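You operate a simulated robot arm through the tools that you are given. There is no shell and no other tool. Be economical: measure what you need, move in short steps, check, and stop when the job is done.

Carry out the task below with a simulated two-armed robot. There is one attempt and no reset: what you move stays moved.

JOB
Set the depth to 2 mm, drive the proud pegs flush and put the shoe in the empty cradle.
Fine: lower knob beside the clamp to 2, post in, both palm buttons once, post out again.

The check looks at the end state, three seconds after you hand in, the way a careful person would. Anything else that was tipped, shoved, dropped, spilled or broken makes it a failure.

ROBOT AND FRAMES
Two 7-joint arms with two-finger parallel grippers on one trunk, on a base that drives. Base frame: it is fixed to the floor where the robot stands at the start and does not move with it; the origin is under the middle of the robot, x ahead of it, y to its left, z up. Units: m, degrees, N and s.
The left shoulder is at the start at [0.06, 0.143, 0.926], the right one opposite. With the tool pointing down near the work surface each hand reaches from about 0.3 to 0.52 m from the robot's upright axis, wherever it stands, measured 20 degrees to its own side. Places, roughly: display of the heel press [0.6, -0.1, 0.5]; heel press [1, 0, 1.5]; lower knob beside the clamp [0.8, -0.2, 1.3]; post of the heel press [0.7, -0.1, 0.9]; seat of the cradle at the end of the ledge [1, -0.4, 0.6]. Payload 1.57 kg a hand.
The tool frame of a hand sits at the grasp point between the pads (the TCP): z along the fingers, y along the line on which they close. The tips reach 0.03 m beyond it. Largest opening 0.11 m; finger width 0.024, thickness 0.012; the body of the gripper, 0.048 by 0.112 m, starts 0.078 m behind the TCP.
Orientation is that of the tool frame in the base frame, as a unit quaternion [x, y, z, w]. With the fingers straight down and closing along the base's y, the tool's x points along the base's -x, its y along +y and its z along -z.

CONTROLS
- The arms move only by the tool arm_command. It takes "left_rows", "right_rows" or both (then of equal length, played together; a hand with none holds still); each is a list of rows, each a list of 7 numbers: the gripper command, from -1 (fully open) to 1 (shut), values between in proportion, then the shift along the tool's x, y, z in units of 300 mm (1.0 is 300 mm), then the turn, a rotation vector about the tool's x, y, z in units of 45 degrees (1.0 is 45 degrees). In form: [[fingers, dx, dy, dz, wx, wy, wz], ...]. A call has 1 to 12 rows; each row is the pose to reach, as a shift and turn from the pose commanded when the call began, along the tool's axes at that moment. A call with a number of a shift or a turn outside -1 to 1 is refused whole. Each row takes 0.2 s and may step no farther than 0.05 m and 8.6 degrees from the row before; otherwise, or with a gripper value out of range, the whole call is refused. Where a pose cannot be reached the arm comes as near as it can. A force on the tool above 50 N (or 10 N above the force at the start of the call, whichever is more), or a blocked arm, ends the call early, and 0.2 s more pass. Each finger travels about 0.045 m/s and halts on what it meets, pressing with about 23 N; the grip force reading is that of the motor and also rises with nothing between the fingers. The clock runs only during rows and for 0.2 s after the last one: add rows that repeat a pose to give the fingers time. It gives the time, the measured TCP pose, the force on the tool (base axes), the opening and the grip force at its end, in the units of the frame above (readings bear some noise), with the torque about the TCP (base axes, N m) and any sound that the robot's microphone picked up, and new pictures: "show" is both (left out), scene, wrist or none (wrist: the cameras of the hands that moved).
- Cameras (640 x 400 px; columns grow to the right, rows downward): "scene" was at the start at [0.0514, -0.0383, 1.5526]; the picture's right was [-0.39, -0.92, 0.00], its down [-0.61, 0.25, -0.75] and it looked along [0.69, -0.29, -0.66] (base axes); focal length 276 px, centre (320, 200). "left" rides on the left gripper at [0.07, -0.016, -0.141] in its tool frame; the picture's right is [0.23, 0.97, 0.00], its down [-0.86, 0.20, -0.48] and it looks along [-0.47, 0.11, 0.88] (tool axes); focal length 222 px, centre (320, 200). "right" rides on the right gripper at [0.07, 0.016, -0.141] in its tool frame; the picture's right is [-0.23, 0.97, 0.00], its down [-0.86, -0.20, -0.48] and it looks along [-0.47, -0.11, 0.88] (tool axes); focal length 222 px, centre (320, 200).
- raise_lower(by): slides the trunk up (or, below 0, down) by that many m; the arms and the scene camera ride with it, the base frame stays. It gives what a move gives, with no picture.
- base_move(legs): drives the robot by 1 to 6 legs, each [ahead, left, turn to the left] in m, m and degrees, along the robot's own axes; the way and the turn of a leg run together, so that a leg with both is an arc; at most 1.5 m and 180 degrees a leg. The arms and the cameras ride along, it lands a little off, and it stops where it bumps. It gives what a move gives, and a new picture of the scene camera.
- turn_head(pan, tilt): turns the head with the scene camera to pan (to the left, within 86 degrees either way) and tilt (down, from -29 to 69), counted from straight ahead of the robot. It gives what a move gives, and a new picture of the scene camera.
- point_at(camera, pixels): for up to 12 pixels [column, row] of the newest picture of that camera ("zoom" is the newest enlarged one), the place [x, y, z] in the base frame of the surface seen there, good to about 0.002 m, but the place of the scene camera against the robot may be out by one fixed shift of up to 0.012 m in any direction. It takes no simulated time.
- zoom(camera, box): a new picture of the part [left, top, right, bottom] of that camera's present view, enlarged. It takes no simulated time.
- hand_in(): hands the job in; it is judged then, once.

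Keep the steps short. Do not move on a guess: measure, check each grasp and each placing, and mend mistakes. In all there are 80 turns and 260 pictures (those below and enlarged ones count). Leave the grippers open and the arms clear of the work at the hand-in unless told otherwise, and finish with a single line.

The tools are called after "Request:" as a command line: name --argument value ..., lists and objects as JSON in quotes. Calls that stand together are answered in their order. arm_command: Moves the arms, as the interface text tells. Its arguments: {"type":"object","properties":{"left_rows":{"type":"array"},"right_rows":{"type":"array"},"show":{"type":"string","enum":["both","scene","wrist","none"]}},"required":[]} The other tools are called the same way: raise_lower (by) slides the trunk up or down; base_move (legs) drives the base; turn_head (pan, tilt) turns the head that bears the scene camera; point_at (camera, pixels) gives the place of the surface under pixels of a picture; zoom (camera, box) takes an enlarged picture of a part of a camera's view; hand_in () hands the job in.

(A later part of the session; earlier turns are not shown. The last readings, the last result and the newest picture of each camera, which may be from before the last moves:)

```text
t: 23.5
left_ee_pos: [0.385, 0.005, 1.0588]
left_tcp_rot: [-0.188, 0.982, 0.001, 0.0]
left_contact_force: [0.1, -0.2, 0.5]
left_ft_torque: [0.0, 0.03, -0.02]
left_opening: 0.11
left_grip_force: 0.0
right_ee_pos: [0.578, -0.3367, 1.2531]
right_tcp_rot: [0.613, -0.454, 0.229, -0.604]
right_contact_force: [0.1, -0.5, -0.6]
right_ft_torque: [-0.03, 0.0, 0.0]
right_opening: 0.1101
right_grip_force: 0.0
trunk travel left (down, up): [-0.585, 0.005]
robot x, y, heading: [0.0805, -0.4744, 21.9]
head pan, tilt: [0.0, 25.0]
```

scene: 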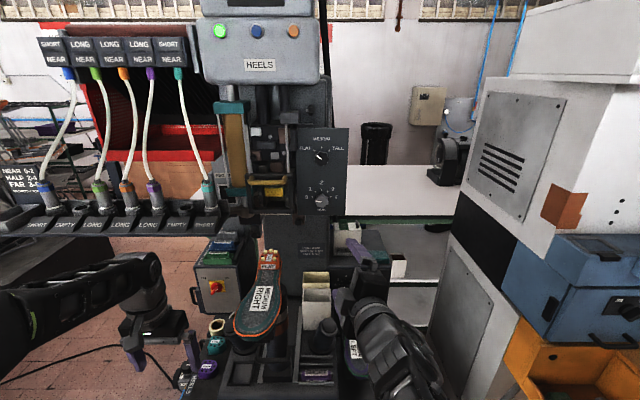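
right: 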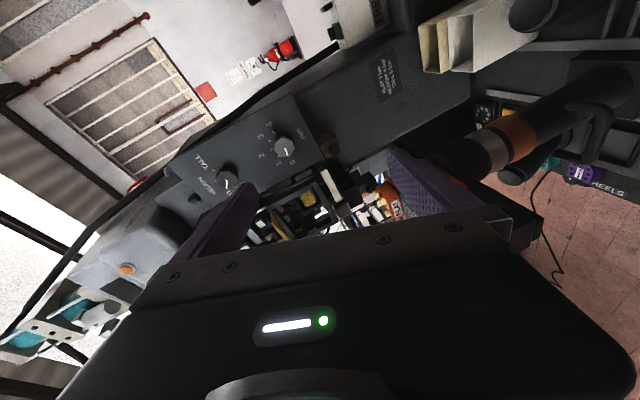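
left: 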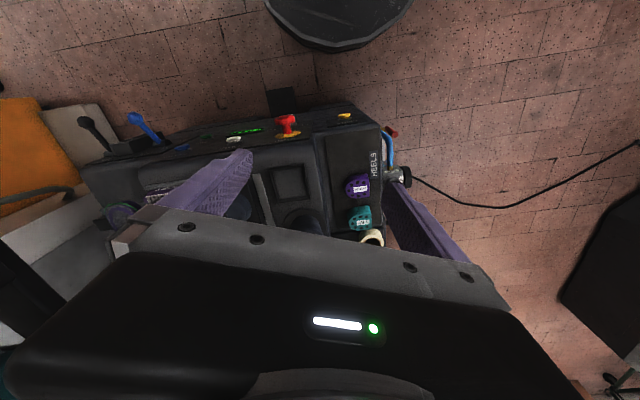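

The arm is folded here and blocks. I'll extend 0.12 m forward first, then try the turn there.

Request:
arm_command --right_rows '[[-1, 0.007, -0.044, 0.092, 0, 0, 0], [-1, 0.015, -0.088, 0.184, 0, 0, 0], [-1, 0.022, -0.132, 0.276, 0, 0, 0], [-1, 0.03, -0.177, 0.368, 0, 0, 0], [-1, 0.03, -0.177, 0.368, 0, 0, 0]]' --show "none"

Request:
arm_command --right_rows '[[-1, 0, 0, 0, 0.065, 0.05, -0.068], [-1, 0, 0, 0, 0.13, 0.1, -0.136], [-1, 0, 0, 0, 0.195, 0.15, -0.204], [-1, 0, 0, 0, 0.24, 0.198, -0.24], [-1, 0, 0, 0, 0.24, 0.198, -0.24]]' --show "both"

```text
t: 24.7
left_ee_pos: [0.384, 0.0048, 1.059]
left_tcp_rot: [-0.188, 0.982, 0.0, 0.0]
left_contact_force: [-0.1, -0.2, 0.8]
left_ft_torque: [0.0, -0.01, 0.03]
left_opening: 0.11
left_grip_force: 0.1
right_ee_pos: [0.6893, -0.2936, 1.2853]
right_tcp_rot: [0.614, -0.454, 0.23, -0.603]
right_contact_force: [0.3, 0.0, 0.1]
right_ft_torque: [-0.04, 0.0, -0.02]
right_opening: 0.1101
right_grip_force: 0.0
trunk travel left (down, up): [-0.585, 0.005]
robot x, y, heading: [0.0784, -0.4762, 21.5]
head pan, tilt: [0.0, 25.0]
```

```text
t: 25.9
left_ee_pos: [0.3854, 0.0047, 1.0593]
left_tcp_rot: [-0.187, 0.982, 0.0, 0.0]
left_contact_force: [-1.0, -0.9, -1.0]
left_ft_torque: [-0.04, 0.0, 0.02]
left_opening: 0.1102
left_grip_force: 0.1
right_ee_pos: [0.6898, -0.293, 1.2835]
right_tcp_rot: [-0.574, 0.416, -0.375, 0.597]
right_contact_force: [-0.1, -0.9, -0.8]
right_ft_torque: [0.02, -0.03, -0.01]
right_opening: 0.1102
right_grip_force: 0.0
trunk travel left (down, up): [-0.585, 0.005]
robot x, y, heading: [0.0832, -0.4769, 21.5]
head pan, tilt: [0.0, 25.0]
```

scene: 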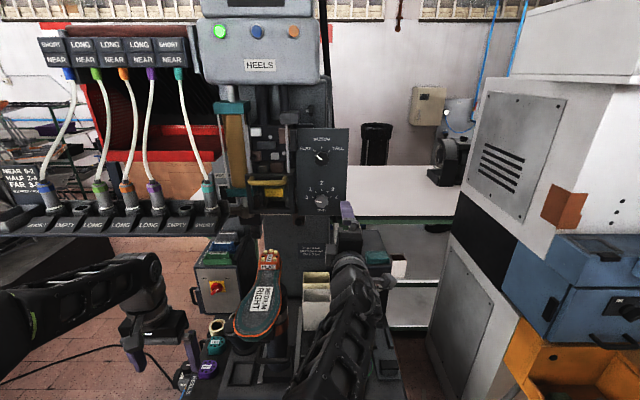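
right: 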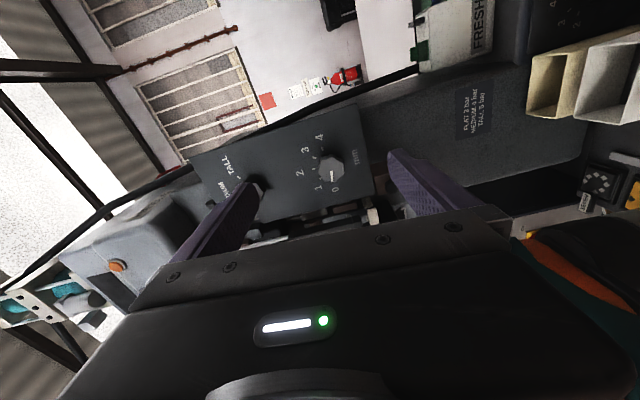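

Tool is now square to the panel. Measure the knob with the right wrist camera (accurate relative to hand).

Request:
zoom --camera "right" --box '[250, 110, 410, 210]'

Request:
point_at --camera "zoom" --pixels '[[330, 250], [300, 210], [355, 210], [375, 245], [300, 270], [190, 250], [270, 70], [250, 320], [340, 305], [420, 200], [80, 320]]'

```text
4.00 times, centred on (330, 160) of right
```

zoom: 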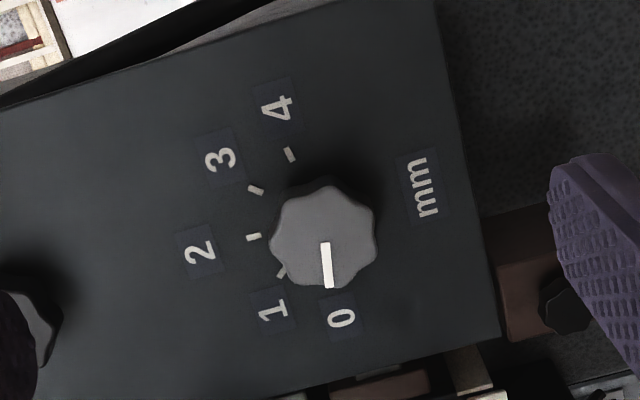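

```text
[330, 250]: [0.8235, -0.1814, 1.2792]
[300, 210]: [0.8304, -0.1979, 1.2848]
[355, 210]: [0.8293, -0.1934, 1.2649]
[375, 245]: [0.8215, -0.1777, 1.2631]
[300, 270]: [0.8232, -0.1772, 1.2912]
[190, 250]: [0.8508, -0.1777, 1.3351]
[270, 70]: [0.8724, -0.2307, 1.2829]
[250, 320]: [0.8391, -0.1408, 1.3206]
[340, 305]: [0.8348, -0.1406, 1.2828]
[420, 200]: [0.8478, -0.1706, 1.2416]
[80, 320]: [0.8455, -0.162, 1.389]
```

Knob centre is at about (0.825,−0.185,1.279). Before driving 0.15 m ahead, check base clearance by looking down.

Request:
turn_head --pan 0 --tilt 66

Request:
point_at --camera "scene" --pixels '[[320, 300], [320, 260], [280, 250], [240, 240], [200, 230], [360, 240], [280, 310], [260, 200], [180, 120], [150, 140]]'

```text
t: 27.0
left_ee_pos: [0.3847, 0.0062, 1.06]
left_tcp_rot: [-0.187, 0.982, 0.0, 0.0]
left_contact_force: [0.6, 1.0, -0.3]
left_ft_torque: [0.0, -0.01, 0.0]
left_opening: 0.1099
left_grip_force: 0.2
right_ee_pos: [0.6911, -0.2937, 1.2837]
right_tcp_rot: [-0.575, 0.416, -0.374, 0.597]
right_contact_force: [-0.6, -0.7, -0.2]
right_ft_torque: [-0.02, -0.01, 0.0]
right_opening: 0.1102
right_grip_force: 0.1
trunk travel left (down, up): [-0.585, 0.005]
robot x, y, heading: [0.0781, -0.4774, 21.8]
head pan, tilt: [0.0, 66.0]
```

scene: 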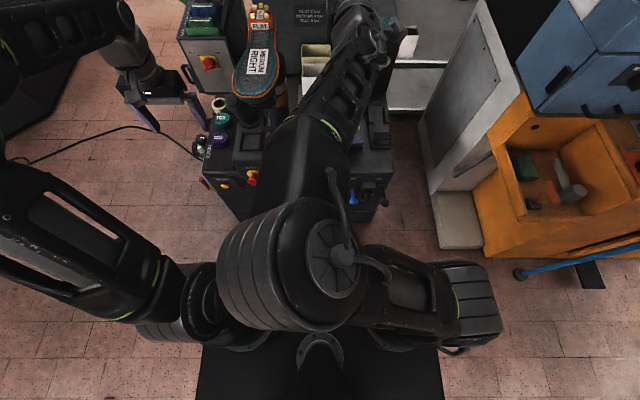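

```text
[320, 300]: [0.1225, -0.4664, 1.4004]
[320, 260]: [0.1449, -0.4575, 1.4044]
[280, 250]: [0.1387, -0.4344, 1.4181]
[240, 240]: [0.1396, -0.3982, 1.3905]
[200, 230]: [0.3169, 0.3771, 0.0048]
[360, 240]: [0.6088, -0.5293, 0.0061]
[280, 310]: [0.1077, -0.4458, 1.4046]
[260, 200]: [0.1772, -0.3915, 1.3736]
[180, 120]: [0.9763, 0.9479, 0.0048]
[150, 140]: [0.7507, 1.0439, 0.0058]
```

The elbow points up and inward. Measure the base's front edge at (230,350) and the console foot.

Request:
point_at --camera "scene" --pixels '[[215, 352], [225, 380], [425, 380], [432, 352], [240, 215], [250, 180], [365, 215], [395, 160], [210, 345], [205, 395]]'

```text
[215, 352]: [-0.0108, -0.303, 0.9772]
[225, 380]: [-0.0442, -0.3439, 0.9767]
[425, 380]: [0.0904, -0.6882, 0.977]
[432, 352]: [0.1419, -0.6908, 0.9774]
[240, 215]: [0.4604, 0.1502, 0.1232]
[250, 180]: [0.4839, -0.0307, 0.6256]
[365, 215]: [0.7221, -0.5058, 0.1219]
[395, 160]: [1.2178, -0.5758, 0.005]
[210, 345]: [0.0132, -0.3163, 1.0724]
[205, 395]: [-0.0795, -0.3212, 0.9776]
```

Base front is about 0.26 m ahead of axis; console pedal at inward coordinate 0.43, so driving 0.14 m ahead (axis to 0.04) is safe.

Request:
turn_head --pan 8 --tilt 20

Request:
base_move --legs '[[0.13, 0, 0]]'

Request:
zoom --camera "right" --box '[160, 60, 480, 260]'

```text
t: 28.2
left_ee_pos: [0.384, 0.005, 1.0598]
left_tcp_rot: [-0.187, 0.982, 0.0, 0.001]
left_contact_force: [-0.1, -0.8, -0.8]
left_ft_torque: [0.01, 0.0, -0.03]
left_opening: 0.1101
left_grip_force: 0.1
right_ee_pos: [0.6902, -0.2937, 1.283]
right_tcp_rot: [-0.575, 0.416, -0.374, 0.597]
right_contact_force: [-0.6, 0.4, -0.1]
right_ft_torque: [0.01, 0.02, 0.02]
right_opening: 0.1101
right_grip_force: 0.1
trunk travel left (down, up): [-0.585, 0.005]
robot x, y, heading: [0.0786, -0.4775, 21.7]
head pan, tilt: [8.0, 20.0]
```

scene: 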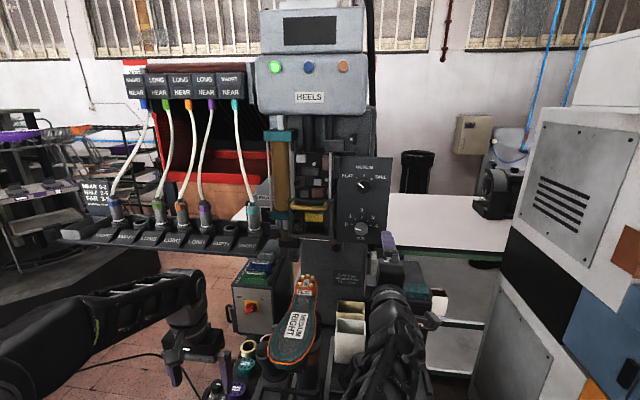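

```text
t: 29.4
left_ee_pos: [0.5051, 0.0543, 1.0581]
left_tcp_rot: [-0.189, 0.982, 0.0, -0.001]
left_contact_force: [0.9, 0.1, -0.1]
left_ft_torque: [0.0, 0.06, 0.01]
left_opening: 0.11
left_grip_force: 0.1
right_ee_pos: [0.8124, -0.2446, 1.2832]
right_tcp_rot: [-0.576, 0.415, -0.372, 0.597]
right_contact_force: [0.6, 0.0, -0.5]
right_ft_torque: [0.01, -0.05, 0.0]
right_opening: 0.1103
right_grip_force: 0.0
trunk travel left (down, up): [-0.585, 0.005]
robot x, y, heading: [0.2049, -0.4284, 21.6]
head pan, tilt: [8.0, 20.0]
```

scene: 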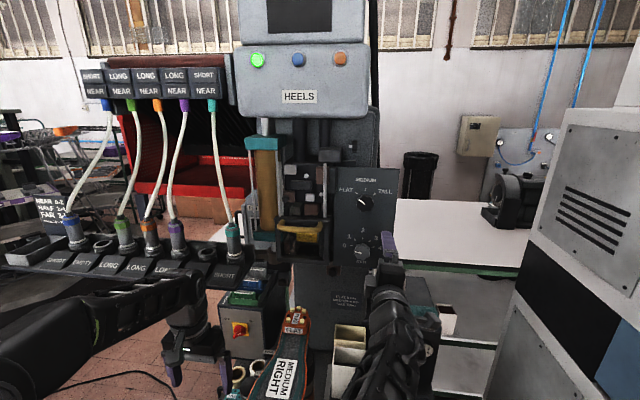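

```text
2.00 times, centred on (320, 160) of right
```

zoom: 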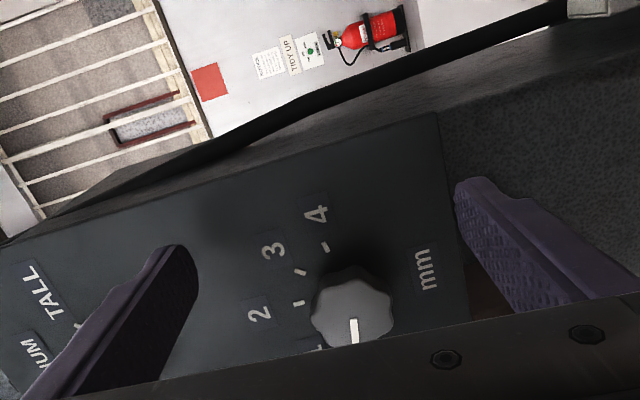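

Hand is 0.05 m right of the knob. Re-measure the knob from this nearer wrist picture.

Request:
point_at --camera "zoom" --pixels '[[350, 312], [325, 300], [385, 300], [350, 275], [298, 302], [325, 247], [420, 220], [354, 330]]'

```text
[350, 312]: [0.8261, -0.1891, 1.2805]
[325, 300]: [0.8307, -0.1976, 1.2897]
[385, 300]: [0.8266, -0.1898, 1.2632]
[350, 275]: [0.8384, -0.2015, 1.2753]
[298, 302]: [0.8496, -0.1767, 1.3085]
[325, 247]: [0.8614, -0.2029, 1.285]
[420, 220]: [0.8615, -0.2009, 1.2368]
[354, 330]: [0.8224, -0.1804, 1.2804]
```

Knob centre confirmed. Move 0.049 m left first, then 0.026 m in.

Request:
arm_command --right_rows '[[-1, -0.05, 0.008, 0, 0, 0, 0], [-1, -0.11, 0.016, 0, 0, 0, 0], [-1, -0.163, 0.024, 0, 0, 0, 0], [-1, -0.163, 0.024, 0.04, 0, 0, 0], [-1, -0.163, 0.024, 0.08, 0, 0, 0], [-1, -0.163, 0.024, 0.08, 0, 0, 0]]' --show "wrist"

Request:
zoom --camera "right" --box '[160, 60, 480, 260]'

```text
t: 30.8
left_ee_pos: [0.5036, 0.0546, 1.0587]
left_tcp_rot: [-0.188, 0.982, 0.0, 0.001]
left_contact_force: [-1.1, 0.7, -0.3]
left_ft_torque: [0.01, 0.0, 0.0]
left_opening: 0.1102
left_grip_force: 0.2
right_ee_pos: [0.813, -0.19, 1.2804]
right_tcp_rot: [-0.575, 0.414, -0.374, 0.598]
right_contact_force: [0.5, -0.4, -0.1]
right_ft_torque: [-0.01, 0.01, 0.01]
right_opening: 0.11
right_grip_force: 0.1
trunk travel left (down, up): [-0.585, 0.005]
robot x, y, heading: [0.2032, -0.4305, 21.8]
head pan, tilt: [8.0, 20.0]
```

right: 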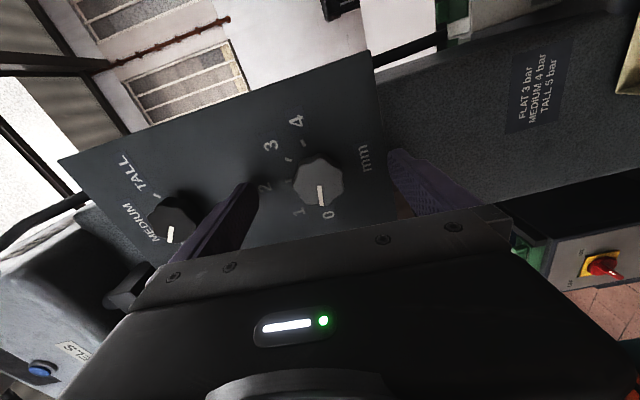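

```text
2.00 times, centred on (320, 160) of right
```

zoom: 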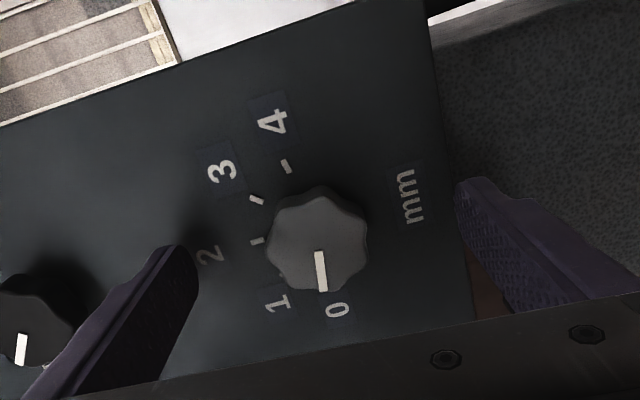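

Centred. Close on the knob.

Request:
arm_command --right_rows '[[0.5, 0, 0, 0, 0, 0, 0], [0.5, 0, 0, 0, 0, 0, 0], [0.5, 0, 0, 0, 0, 0, 0], [0.5, 0, 0, 0, 0, 0, 0], [1, 0, 0, 0, 0, 0, 0], [1, 0, 0, 0, 0, 0, 0]]' --show "wrist"

Request:
zoom --camera "right" --box '[160, 60, 480, 260]'

```text
t: 32.2
left_ee_pos: [0.5043, 0.0543, 1.0593]
left_tcp_rot: [-0.188, 0.982, 0.001, 0.001]
left_contact_force: [0.2, 0.5, -0.1]
left_ft_torque: [0.0, 0.02, 0.02]
left_opening: 0.1103
left_grip_force: 0.2
right_ee_pos: [0.812, -0.1901, 1.2795]
right_tcp_rot: [-0.575, 0.415, -0.373, 0.598]
right_contact_force: [1.8, 0.3, 4.5]
right_ft_torque: [0.12, -0.31, -0.19]
right_opening: 0.0393
right_grip_force: 29.9
trunk travel left (down, up): [-0.585, 0.005]
robot x, y, heading: [0.2019, -0.4292, 21.7]
head pan, tilt: [8.0, 20.0]
```

right: 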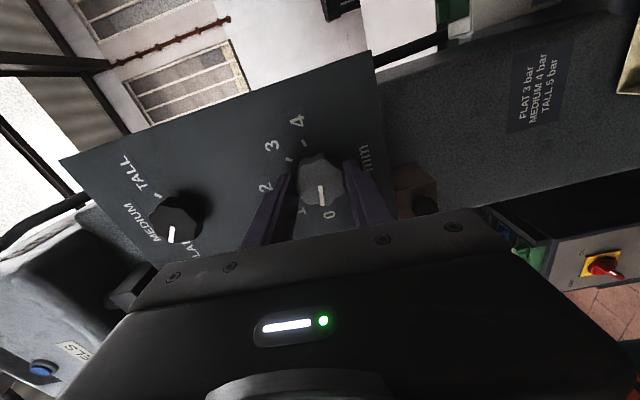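

```text
2.00 times, centred on (320, 160) of right
```

zoom: 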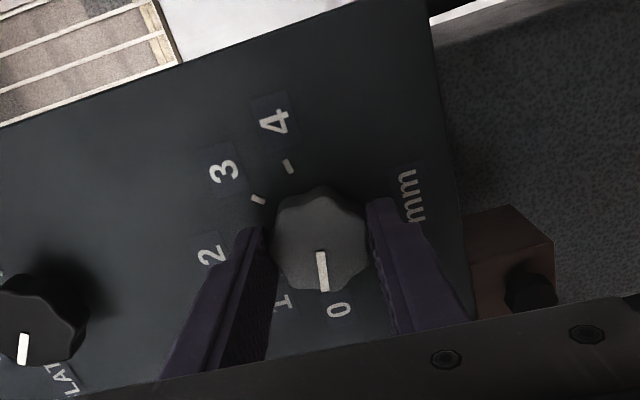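

Gripped at 39 mm. Turn +40° about the tool axis (clockwise), then check.

Request:
arm_command --right_rows '[[1, 0, 0, 0, 0, 0, 0.15], [1, 0, 0, 0, 0, 0, 0.3], [1, 0, 0, 0, 0, 0, 0.45], [1, 0, 0, 0, 0, 0, 0.6], [1, 0, 0, 0, 0, 0, 0.75], [1, 0, 0, 0, 0, 0, 0.89], [1, 0, 0, 0, 0, 0, 0.89]]' --show "wrist"

Request:
zoom --camera "right" --box '[160, 60, 480, 260]'

```text
t: 33.8
left_ee_pos: [0.505, 0.0537, 1.0606]
left_tcp_rot: [-0.188, 0.982, 0.0, 0.0]
left_contact_force: [0.6, 0.0, 0.1]
left_ft_torque: [0.0, -0.03, 0.0]
left_opening: 0.1098
left_grip_force: 0.2
right_ee_pos: [0.8142, -0.1915, 1.2798]
right_tcp_rot: [-0.398, 0.586, -0.146, 0.691]
right_contact_force: [7.3, 0.0, 13.9]
right_ft_torque: [0.37, -0.93, 0.13]
right_opening: 0.0388
right_grip_force: 44.3
trunk travel left (down, up): [-0.585, 0.005]
robot x, y, heading: [0.2003, -0.4267, 21.6]
head pan, tilt: [8.0, 20.0]
```

right: 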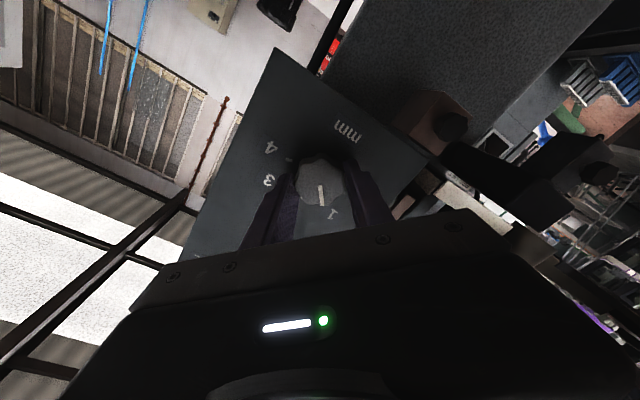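

```text
2.00 times, centred on (320, 160) of right
```

zoom: 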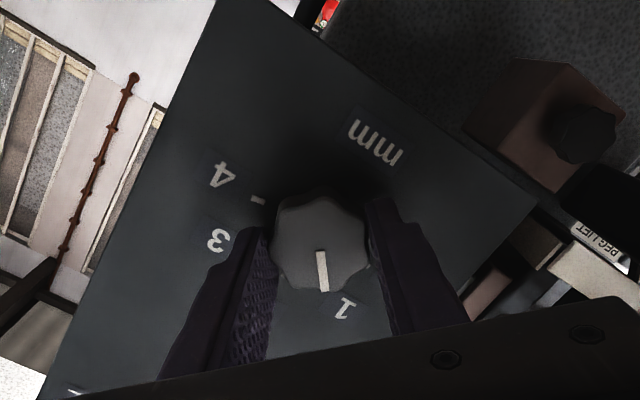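

The mark now points at 1. Turn a further 38°.

Request:
arm_command --right_rows '[[1, 0, 0, 0, 0, 0, 0.15], [1, 0, 0, 0, 0, 0, 0.3], [1, 0, 0, 0, 0, 0, 0.45], [1, 0, 0, 0, 0, 0, 0.6], [1, 0, 0, 0, 0, 0, 0.74], [1, 0, 0, 0, 0, 0, 0.84], [1, 0, 0, 0, 0, 0, 0.84]]' --show "both"

Request:
zoom --camera "right" --box '[160, 60, 480, 260]'

Request:
zoom --camera "scene" --box '[320, 160, 420, 280]'

```text
t: 35.4
left_ee_pos: [0.5044, 0.0532, 1.0593]
left_tcp_rot: [-0.189, 0.982, 0.0, 0.0]
left_contact_force: [-0.1, -0.1, -0.5]
left_ft_torque: [0.0, -0.02, -0.03]
left_opening: 0.1099
left_grip_force: 0.0
right_ee_pos: [0.8138, -0.1915, 1.2788]
right_tcp_rot: [-0.186, 0.684, 0.087, 0.7]
right_contact_force: [9.4, 0.3, 16.8]
right_ft_torque: [0.26, -0.67, -0.51]
right_opening: 0.0384
right_grip_force: 43.8
trunk travel left (down, up): [-0.585, 0.005]
robot x, y, heading: [0.2002, -0.4321, 21.8]
head pan, tilt: [8.0, 20.0]
```

scene: 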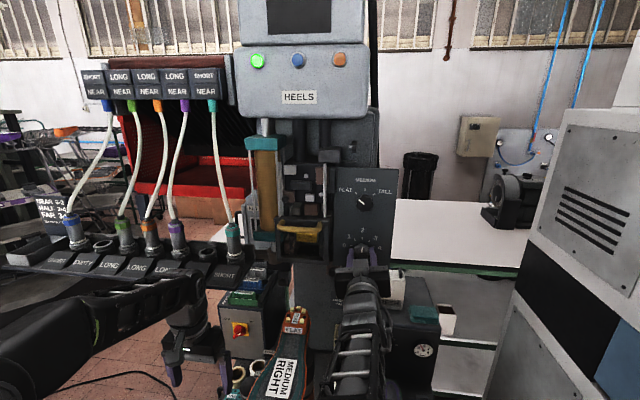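
right: 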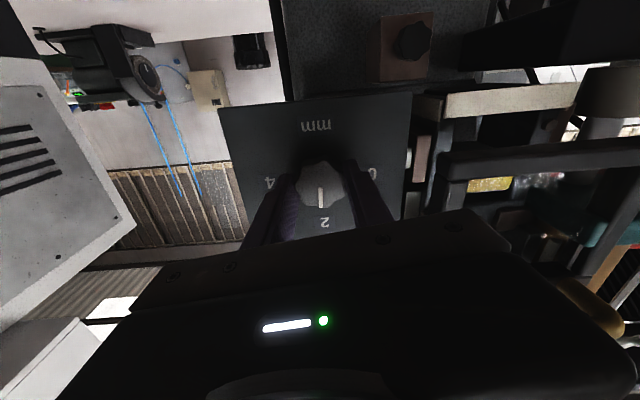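

```text
2.00 times, centred on (320, 160) of right
```

zoom: 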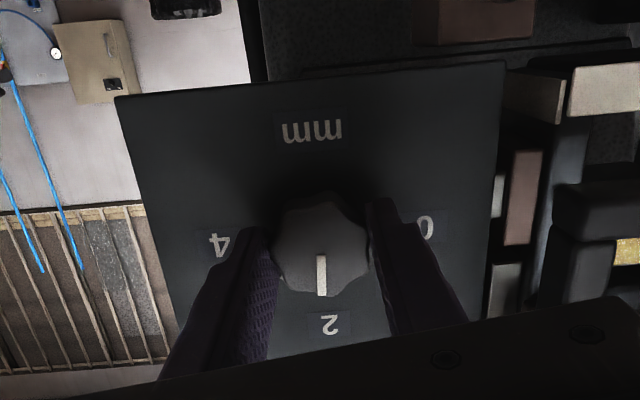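

```text
3.33 times, centred on (370, 220) of scene
```

zoom: 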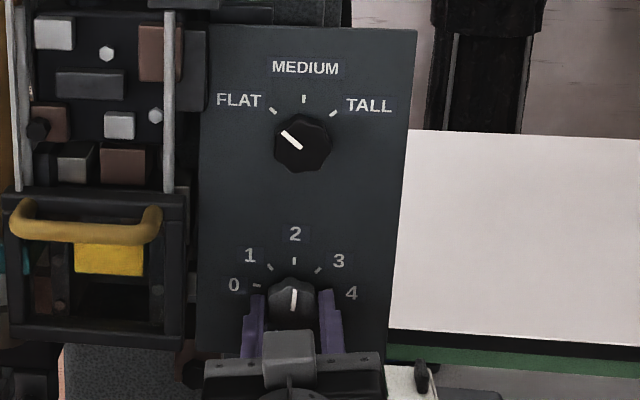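

The mark points at 2. Release, back off, and check.

Request:
arm_command --right_rows '[[-0.3, 0, 0, 0, 0, 0, 0], [-0.3, 0, 0, 0, 0, 0, 0], [-0.3, 0, 0, 0, 0, 0, 0], [-0.3, 0, 0, -0.1, 0, 0, 0], [-0.3, 0, 0, -0.22, 0, 0, 0], [-0.3, -0.02, -0.06, -0.33, 0, 0, 0], [-0.3, -0.05, -0.15, -0.4, 0, 0, 0], [-0.3, -0.08, -0.25, -0.45, 0, 0, 0], [-0.3, -0.08, -0.25, -0.45, 0, 0, 0]]' --show "scene"

Request:
zoom --camera "scene" --box '[320, 160, 420, 280]'

```text
t: 36.9
left_ee_pos: [0.5043, 0.0528, 1.0589]
left_tcp_rot: [-0.189, 0.982, 0.0, 0.0]
left_contact_force: [0.3, -0.8, -0.2]
left_ft_torque: [-0.01, 0.0, 0.0]
left_opening: 0.1101
left_grip_force: 0.0
right_ee_pos: [0.797, -0.3305, 1.2521]
right_tcp_rot: [-0.127, 0.721, 0.006, 0.681]
right_contact_force: [0.4, 0.0, 0.2]
right_ft_torque: [-0.01, -0.03, 0.03]
right_opening: 0.0717
right_grip_force: 0.1
trunk travel left (down, up): [-0.585, 0.005]
robot x, y, heading: [0.2035, -0.4267, 21.8]
head pan, tilt: [8.0, 20.0]
stopped in row 7 (right hand): the arm was blocked; the commanded pose is now the measured one
```

scene: 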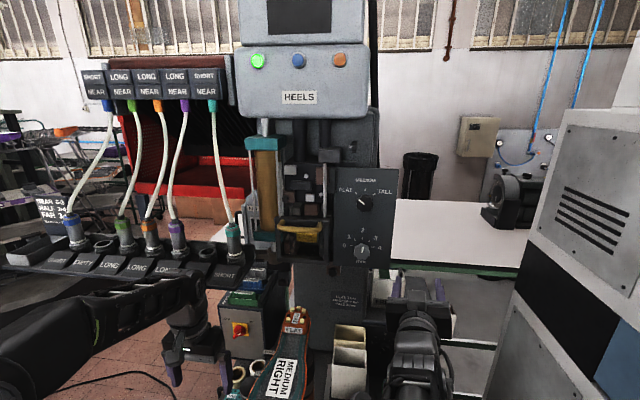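

```text
3.33 times, centred on (370, 220) of scene
```

zoom: 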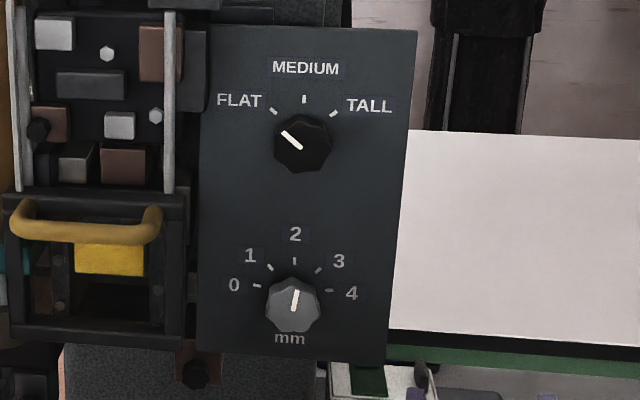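

The knob mark is close to 2; enlarge strongly to measure the residual angle.

Request:
zoom --camera "scene" --box '[344, 225, 384, 265]'

Request:
zoom --camera "right" --box '[160, 0, 480, 200]'

```text
10.00 times, centred on (364, 245) of scene
```

zoom: 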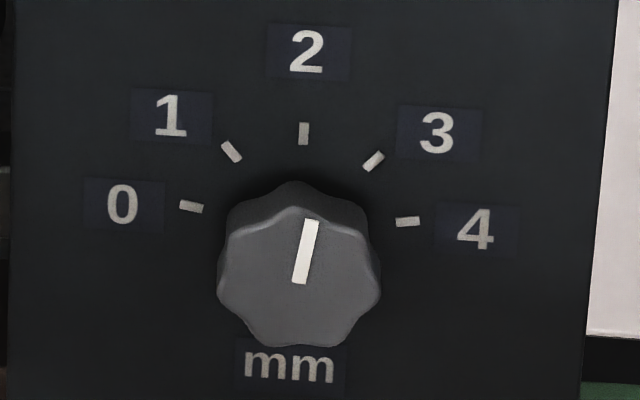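

```text
2.00 times, centred on (320, 100) of right
```

zoom: 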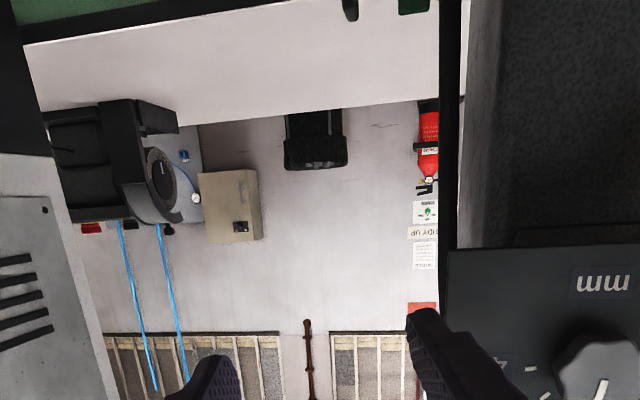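

The mark is about 6–7° past 2. I'll come back to the knob with a rolled grip and correct by −6.5°.

Request:
arm_command --right_rows '[[-0.6, -0.02, 0.057, 0, -0.024, -0.03, -0.139], [-0.6, -0.045, 0.114, 0, -0.048, -0.06, -0.278], [-0.6, -0.067, 0.171, 0, -0.072, -0.09, -0.417], [-0.6, -0.09, 0.228, -0.01, -0.097, -0.12, -0.556], [-0.6, -0.112, 0.285, -0.01, -0.121, -0.15, -0.695], [-0.6, -0.135, 0.342, -0.01, -0.146, -0.18, -0.834], [-0.6, -0.157, 0.399, -0.015, -0.17, -0.212, -0.972], [-0.6, -0.157, 0.399, -0.015, -0.17, -0.212, -0.972]]' --show "wrist"

Request:
zoom --camera "right" --box '[240, 110, 400, 210]'

Request:
point_at --camera "zoom" --pixels '[[320, 200], [320, 250], [320, 150]]'

```text
t: 38.7
left_ee_pos: [0.5046, 0.0535, 1.0594]
left_tcp_rot: [-0.188, 0.982, -0.001, 0.001]
left_contact_force: [0.2, -0.3, -0.3]
left_ft_torque: [0.02, 0.01, -0.03]
left_opening: 0.1099
left_grip_force: 0.0
right_ee_pos: [0.7719, -0.2042, 1.2802]
right_tcp_rot: [-0.429, 0.562, -0.191, 0.681]
right_contact_force: [0.9, -0.2, 0.2]
right_ft_torque: [-0.05, 0.01, 0.0]
right_opening: 0.088
right_grip_force: 0.1
trunk travel left (down, up): [-0.585, 0.005]
robot x, y, heading: [0.1957, -0.4269, 21.8]
head pan, tilt: [8.0, 20.0]
```

right: 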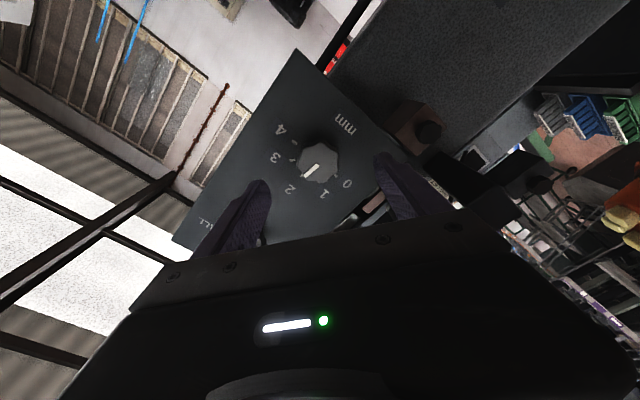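

```text
4.00 times, centred on (320, 160) of right
```

zoom: 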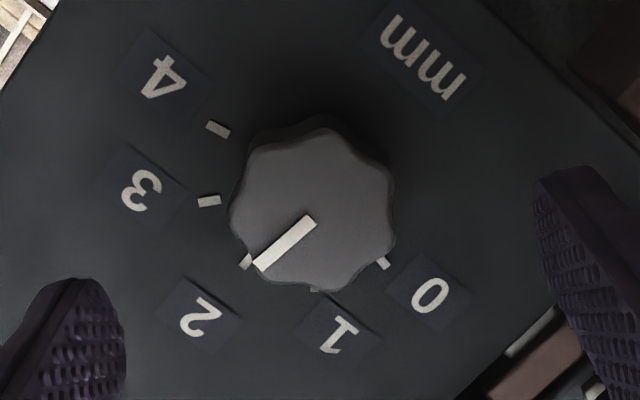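

```text
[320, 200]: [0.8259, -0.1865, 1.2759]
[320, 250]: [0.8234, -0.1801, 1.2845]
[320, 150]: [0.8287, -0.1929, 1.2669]
```

Clear: mark lies about 7° past 2 toward 3. Advance 43 mm, grip, turn −7°.

Request:
arm_command --right_rows '[[-0.6, 0, 0, 0.05, 0, 0, 0], [-0.6, 0, 0, 0.1, 0, 0, 0], [-0.6, 0, 0, 0.145, 0, 0, 0], [0.5, 0, 0, 0.145, 0, 0, 0], [0.5, 0, 0, 0.145, 0, 0, 0], [0.5, 0, 0, 0.145, 0, 0, 0], [1, 0, 0, 0.145, 0, 0, 0], [1, 0, 0, 0.145, 0, 0, 0], [1, 0, 0, 0.145, 0, 0, -0.08], [1, 0, 0, 0.145, 0, 0, -0.16], [1, 0, 0, 0.145, 0, 0, -0.16]]' --show "wrist"

Request:
zoom --camera "right" --box '[240, 110, 400, 210]'

Request:
zoom --camera "scene" --box '[344, 225, 384, 265]'

```text
t: 41.1
left_ee_pos: [0.5051, 0.0521, 1.06]
left_tcp_rot: [-0.188, 0.982, 0.0, 0.0]
left_contact_force: [0.5, 0.2, -0.9]
left_ft_torque: [-0.01, -0.02, 0.0]
left_opening: 0.1099
left_grip_force: 0.1
right_ee_pos: [0.8114, -0.1918, 1.2797]
right_tcp_rot: [-0.463, 0.534, -0.232, 0.668]
right_contact_force: [2.1, -3.2, 5.7]
right_ft_torque: [0.17, -0.41, 0.29]
right_opening: 0.0385
right_grip_force: 44.3
trunk travel left (down, up): [-0.585, 0.005]
robot x, y, heading: [0.2007, -0.4231, 21.9]
head pan, tilt: [8.0, 20.0]
```

right: 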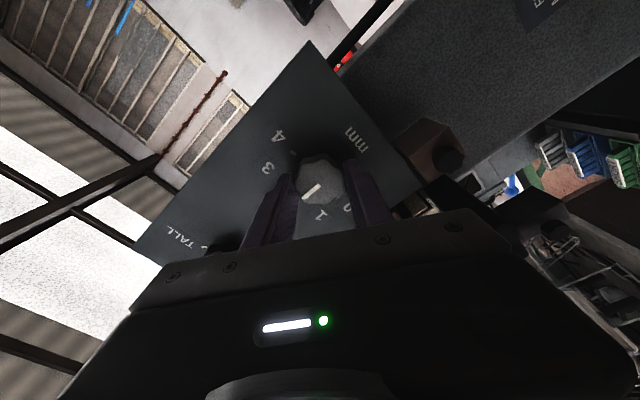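

```text
4.00 times, centred on (320, 160) of right
```

zoom: 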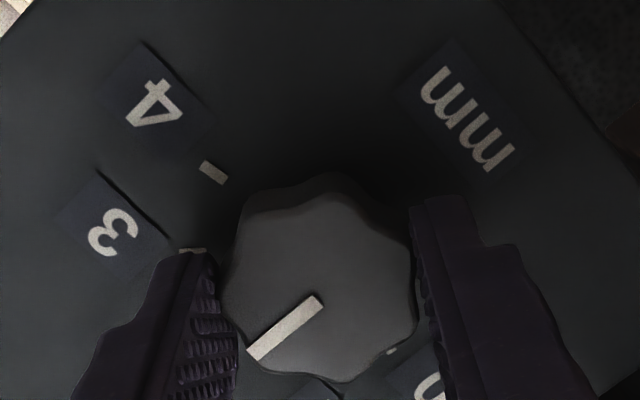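

```text
10.00 times, centred on (364, 245) of scene
```

zoom: 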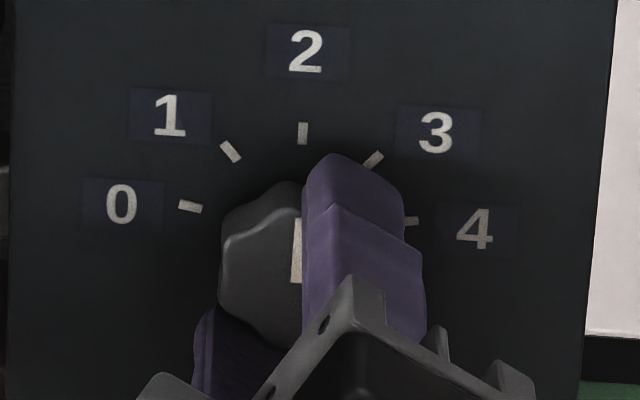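

Mark looks vertical now. Release and withdraw 45 mm, check.

Request:
arm_command --right_rows '[[-0.3, 0, 0, 0, 0, 0, 0], [-0.3, 0, 0, 0, 0, 0, 0], [-0.5, 0, 0, 0, 0, 0, 0], [-0.5, 0, 0, 0, 0, 0, 0], [-0.5, 0, 0, -0.08, 0, 0, 0], [-0.5, 0, 0, -0.16, 0, 0, 0], [-0.5, 0, 0, -0.16, 0, 0, 0]]' --show "wrist"

Request:
zoom --camera "right" --box '[240, 110, 400, 210]'

Request:
zoom --camera "scene" --box '[344, 225, 384, 265]'

```text
t: 42.7
left_ee_pos: [0.5047, 0.0533, 1.0587]
left_tcp_rot: [-0.188, 0.982, 0.0, 0.0]
left_contact_force: [-0.1, -0.3, -0.1]
left_ft_torque: [0.0, -0.02, 0.03]
left_opening: 0.1101
left_grip_force: 0.0
right_ee_pos: [0.7739, -0.2136, 1.2769]
right_tcp_rot: [-0.462, 0.54, -0.235, 0.663]
right_contact_force: [-0.1, 0.7, 0.5]
right_ft_torque: [0.02, 0.0, -0.02]
right_opening: 0.0827
right_grip_force: 0.2
trunk travel left (down, up): [-0.585, 0.005]
robot x, y, heading: [0.2018, -0.424, 21.7]
head pan, tilt: [8.0, 20.0]
```

right: 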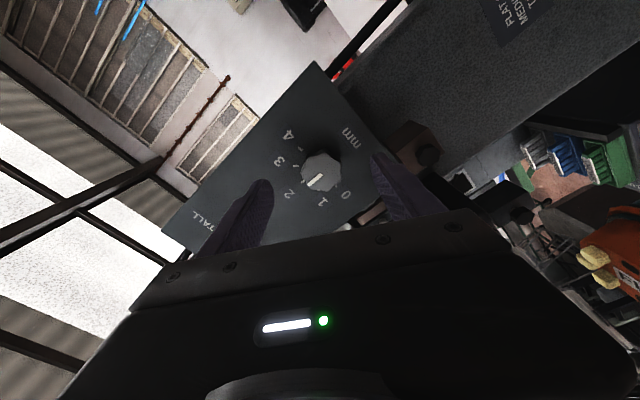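

```text
4.00 times, centred on (320, 160) of right
```

zoom: 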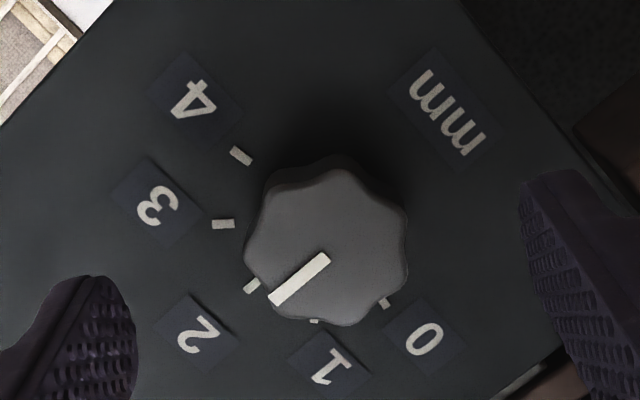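

```text
10.00 times, centred on (364, 245) of scene
```

zoom: 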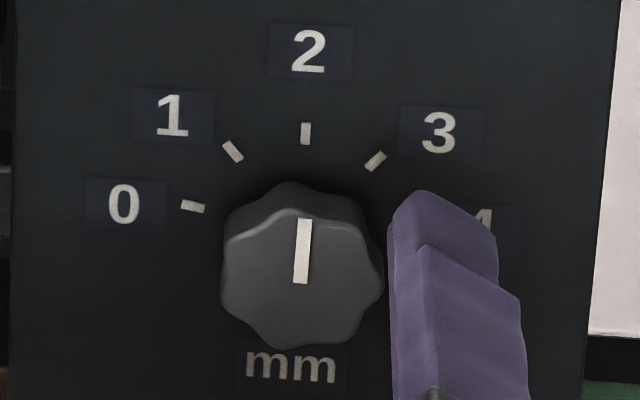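

Depth mark is on 2 (within a degree or two). Next: drive back 0.2 m, clear of the panel, then raise the left hand before lowering the trunk for the post handle.

Request:
base_move --legs '[[-0.2, 0, 0]]'

Request:
arm_command --left_rows '[[-1, 0, 0, -0.16, 0, 0, 0], [-1, 0, 0, -0.32, 0, 0, 0], [-1, 0, 0, -0.48, 0, 0, 0], [-1, 0, 0, -0.64, 0, 0, 0], [-1, 0, 0, -0.8, 0, 0, 0], [-1, 0, 0, -0.96, 0, 0, 0]]' --show "none"

Request:
raise_lower --by -0.35

Request:
turn_head --pan 8 --tilt 25

```text
t: 44.3
left_ee_pos: [0.3182, -0.0204, 1.0602]
left_tcp_rot: [-0.189, 0.982, 0.001, 0.0]
left_contact_force: [-0.2, -0.2, 0.5]
left_ft_torque: [0.0, -0.02, 0.0]
left_opening: 0.1101
left_grip_force: 0.0
right_ee_pos: [0.5883, -0.2882, 1.2783]
right_tcp_rot: [-0.461, 0.539, -0.236, 0.664]
right_contact_force: [0.2, -0.8, 0.4]
right_ft_torque: [-0.02, 0.02, 0.03]
right_opening: 0.0824
right_grip_force: 0.1
trunk travel left (down, up): [-0.585, 0.005]
robot x, y, heading: [0.0184, -0.5009, 21.8]
head pan, tilt: [8.0, 20.0]
```

scene: 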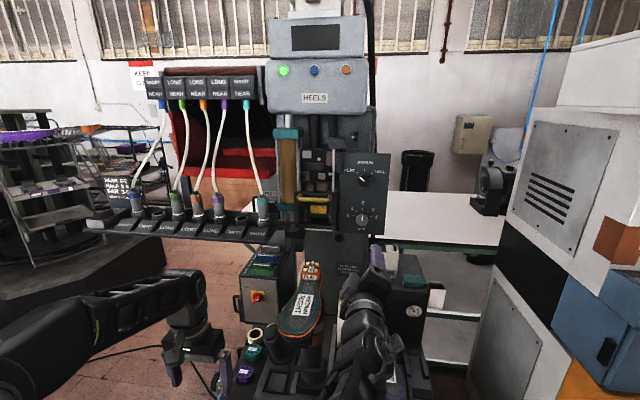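

```text
t: 45.7
left_ee_pos: [0.3169, -0.0198, 1.1529]
left_tcp_rot: [-0.188, 0.982, 0.0, 0.0]
left_contact_force: [-0.2, -0.6, -0.7]
left_ft_torque: [0.0, 0.0, -0.04]
left_opening: 0.11
left_grip_force: 0.1
left hand out of reach, approached as far as the arm can: row 3, 4, 5, 6
right_ee_pos: [0.5882, -0.2879, 1.277]
right_tcp_rot: [-0.461, 0.539, -0.237, 0.664]
right_contact_force: [0.3, -0.2, 0.4]
right_ft_torque: [0.0, 0.01, -0.05]
right_opening: 0.0824
right_grip_force: 0.1
trunk travel left (down, up): [-0.585, 0.005]
robot x, y, heading: [0.0131, -0.5016, 21.7]
head pan, tilt: [8.0, 20.0]
```

```text
t: 49.1
left_ee_pos: [0.318, -0.0194, 0.8027]
left_tcp_rot: [-0.188, 0.982, 0.0, 0.0]
left_contact_force: [-0.4, -0.8, -0.5]
left_ft_torque: [-0.03, 0.01, 0.01]
left_opening: 0.1102
left_grip_force: 0.0
right_ee_pos: [0.5898, -0.2869, 0.9267]
right_tcp_rot: [-0.46, 0.54, -0.236, 0.664]
right_contact_force: [-0.9, 0.2, 0.2]
right_ft_torque: [-0.04, -0.01, 0.04]
right_opening: 0.0825
right_grip_force: 0.1
trunk travel left (down, up): [-0.235, 0.355]
robot x, y, heading: [0.019, -0.5014, 21.7]
head pan, tilt: [8.0, 20.0]
```

```text
t: 49.8
left_ee_pos: [0.3172, -0.0192, 0.8031]
left_tcp_rot: [-0.189, 0.982, 0.0, 0.0]
left_contact_force: [-0.1, -0.8, 0.6]
left_ft_torque: [0.01, 0.02, 0.0]
left_opening: 0.1097
left_grip_force: 0.1
right_ee_pos: [0.5892, -0.2871, 0.9261]
right_tcp_rot: [-0.46, 0.54, -0.237, 0.664]
right_contact_force: [-0.6, -0.4, -0.3]
right_ft_torque: [0.03, -0.01, 0.0]
right_opening: 0.0825
right_grip_force: 0.0
trunk travel left (down, up): [-0.235, 0.355]
robot x, y, heading: [0.017, -0.5058, 21.8]
head pan, tilt: [8.0, 25.0]
```

scene: 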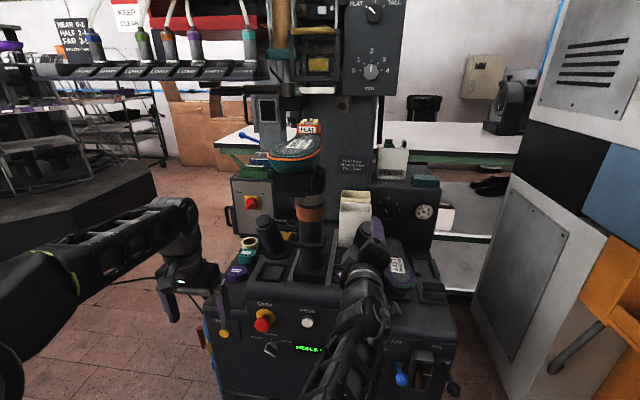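

Good view of post and handle around (310,240). Measure it.

Request:
zoom --camera "scene" --box '[250, 140, 370, 290]'

Request:
point_at --camera "zoom" --pixels '[[250, 250], [310, 270], [350, 255], [300, 300], [310, 205], [300, 110], [260, 95], [380, 90], [220, 215], [300, 340], [250, 135], [350, 120]]'

Request:
zoom --camera "right" --box '[0, 0, 640, 400]'

```text
2.67 times, centred on (310, 215) of scene
```

zoom: 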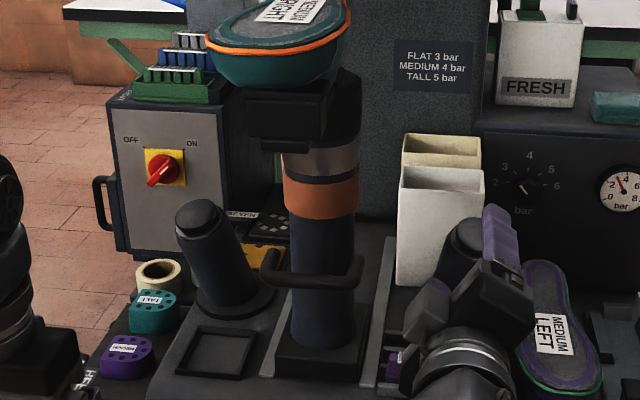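

```text
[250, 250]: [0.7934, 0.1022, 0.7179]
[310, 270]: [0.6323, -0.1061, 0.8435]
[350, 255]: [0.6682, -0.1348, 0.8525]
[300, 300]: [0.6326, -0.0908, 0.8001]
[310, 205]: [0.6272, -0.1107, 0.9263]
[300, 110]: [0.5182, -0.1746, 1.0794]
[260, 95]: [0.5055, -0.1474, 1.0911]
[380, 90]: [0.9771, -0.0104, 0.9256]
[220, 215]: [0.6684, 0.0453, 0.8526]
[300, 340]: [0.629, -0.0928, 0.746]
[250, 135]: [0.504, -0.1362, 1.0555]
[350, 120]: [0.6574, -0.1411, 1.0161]
```

```text
1.00 times, centred on (320, 200) of right (not enlarged: the box is as wide or as high as the picture)
```

zoom: 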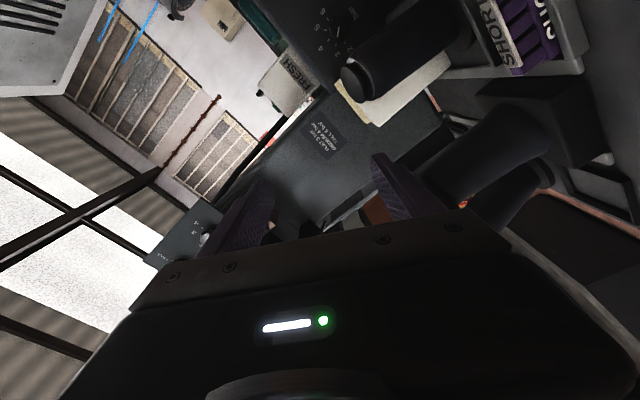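

Request:
point_at --camera "zoom" --pixels '[[290, 282], [320, 284], [305, 278], [305, 287], [270, 270], [343, 281], [357, 265], [267, 255], [300, 330]]'

Request:
zoom --camera "scene" --box '[290, 220, 330, 260]'

Request:
zoom --camera "left" --box '[0, 0, 640, 400]'

```text
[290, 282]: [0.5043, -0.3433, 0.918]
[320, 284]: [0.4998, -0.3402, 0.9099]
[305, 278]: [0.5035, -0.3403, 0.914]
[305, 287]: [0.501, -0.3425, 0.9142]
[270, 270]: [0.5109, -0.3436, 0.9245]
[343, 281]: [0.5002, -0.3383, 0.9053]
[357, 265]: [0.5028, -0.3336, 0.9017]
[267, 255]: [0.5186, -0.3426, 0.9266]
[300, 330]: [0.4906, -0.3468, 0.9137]
```

```text
10.00 times, centred on (310, 240) of scene
```

zoom: 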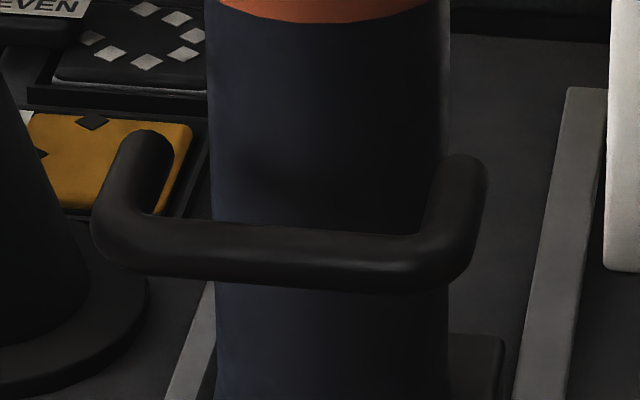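

```text
1.00 times, centred on (320, 200) of left (not enlarged: the box is as wide or as high as the picture)
```

zoom: 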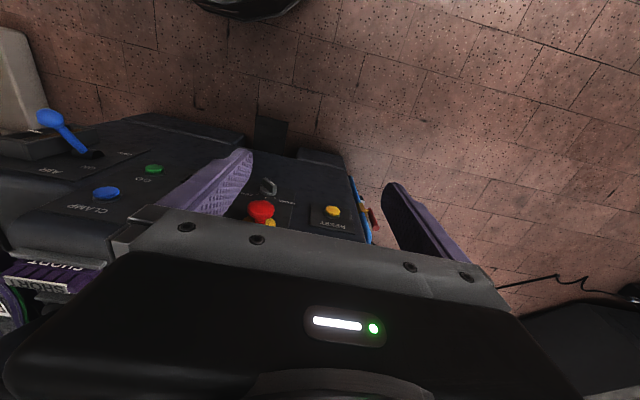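

Request:
point_at --camera "scene" --pixels '[[305, 245.5], [295, 244.7], [316, 246], [290, 243], [323, 244], [293, 236], [325, 238], [305, 233], [300, 156], [290, 170], [310, 160]]'

```text
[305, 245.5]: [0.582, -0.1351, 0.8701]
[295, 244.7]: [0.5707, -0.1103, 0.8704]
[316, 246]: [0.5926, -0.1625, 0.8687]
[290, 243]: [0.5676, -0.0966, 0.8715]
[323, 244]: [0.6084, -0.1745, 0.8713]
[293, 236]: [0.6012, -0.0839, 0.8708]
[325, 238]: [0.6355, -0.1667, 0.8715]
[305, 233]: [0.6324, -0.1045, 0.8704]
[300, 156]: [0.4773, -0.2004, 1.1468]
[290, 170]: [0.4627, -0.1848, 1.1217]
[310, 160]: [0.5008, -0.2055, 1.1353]
```

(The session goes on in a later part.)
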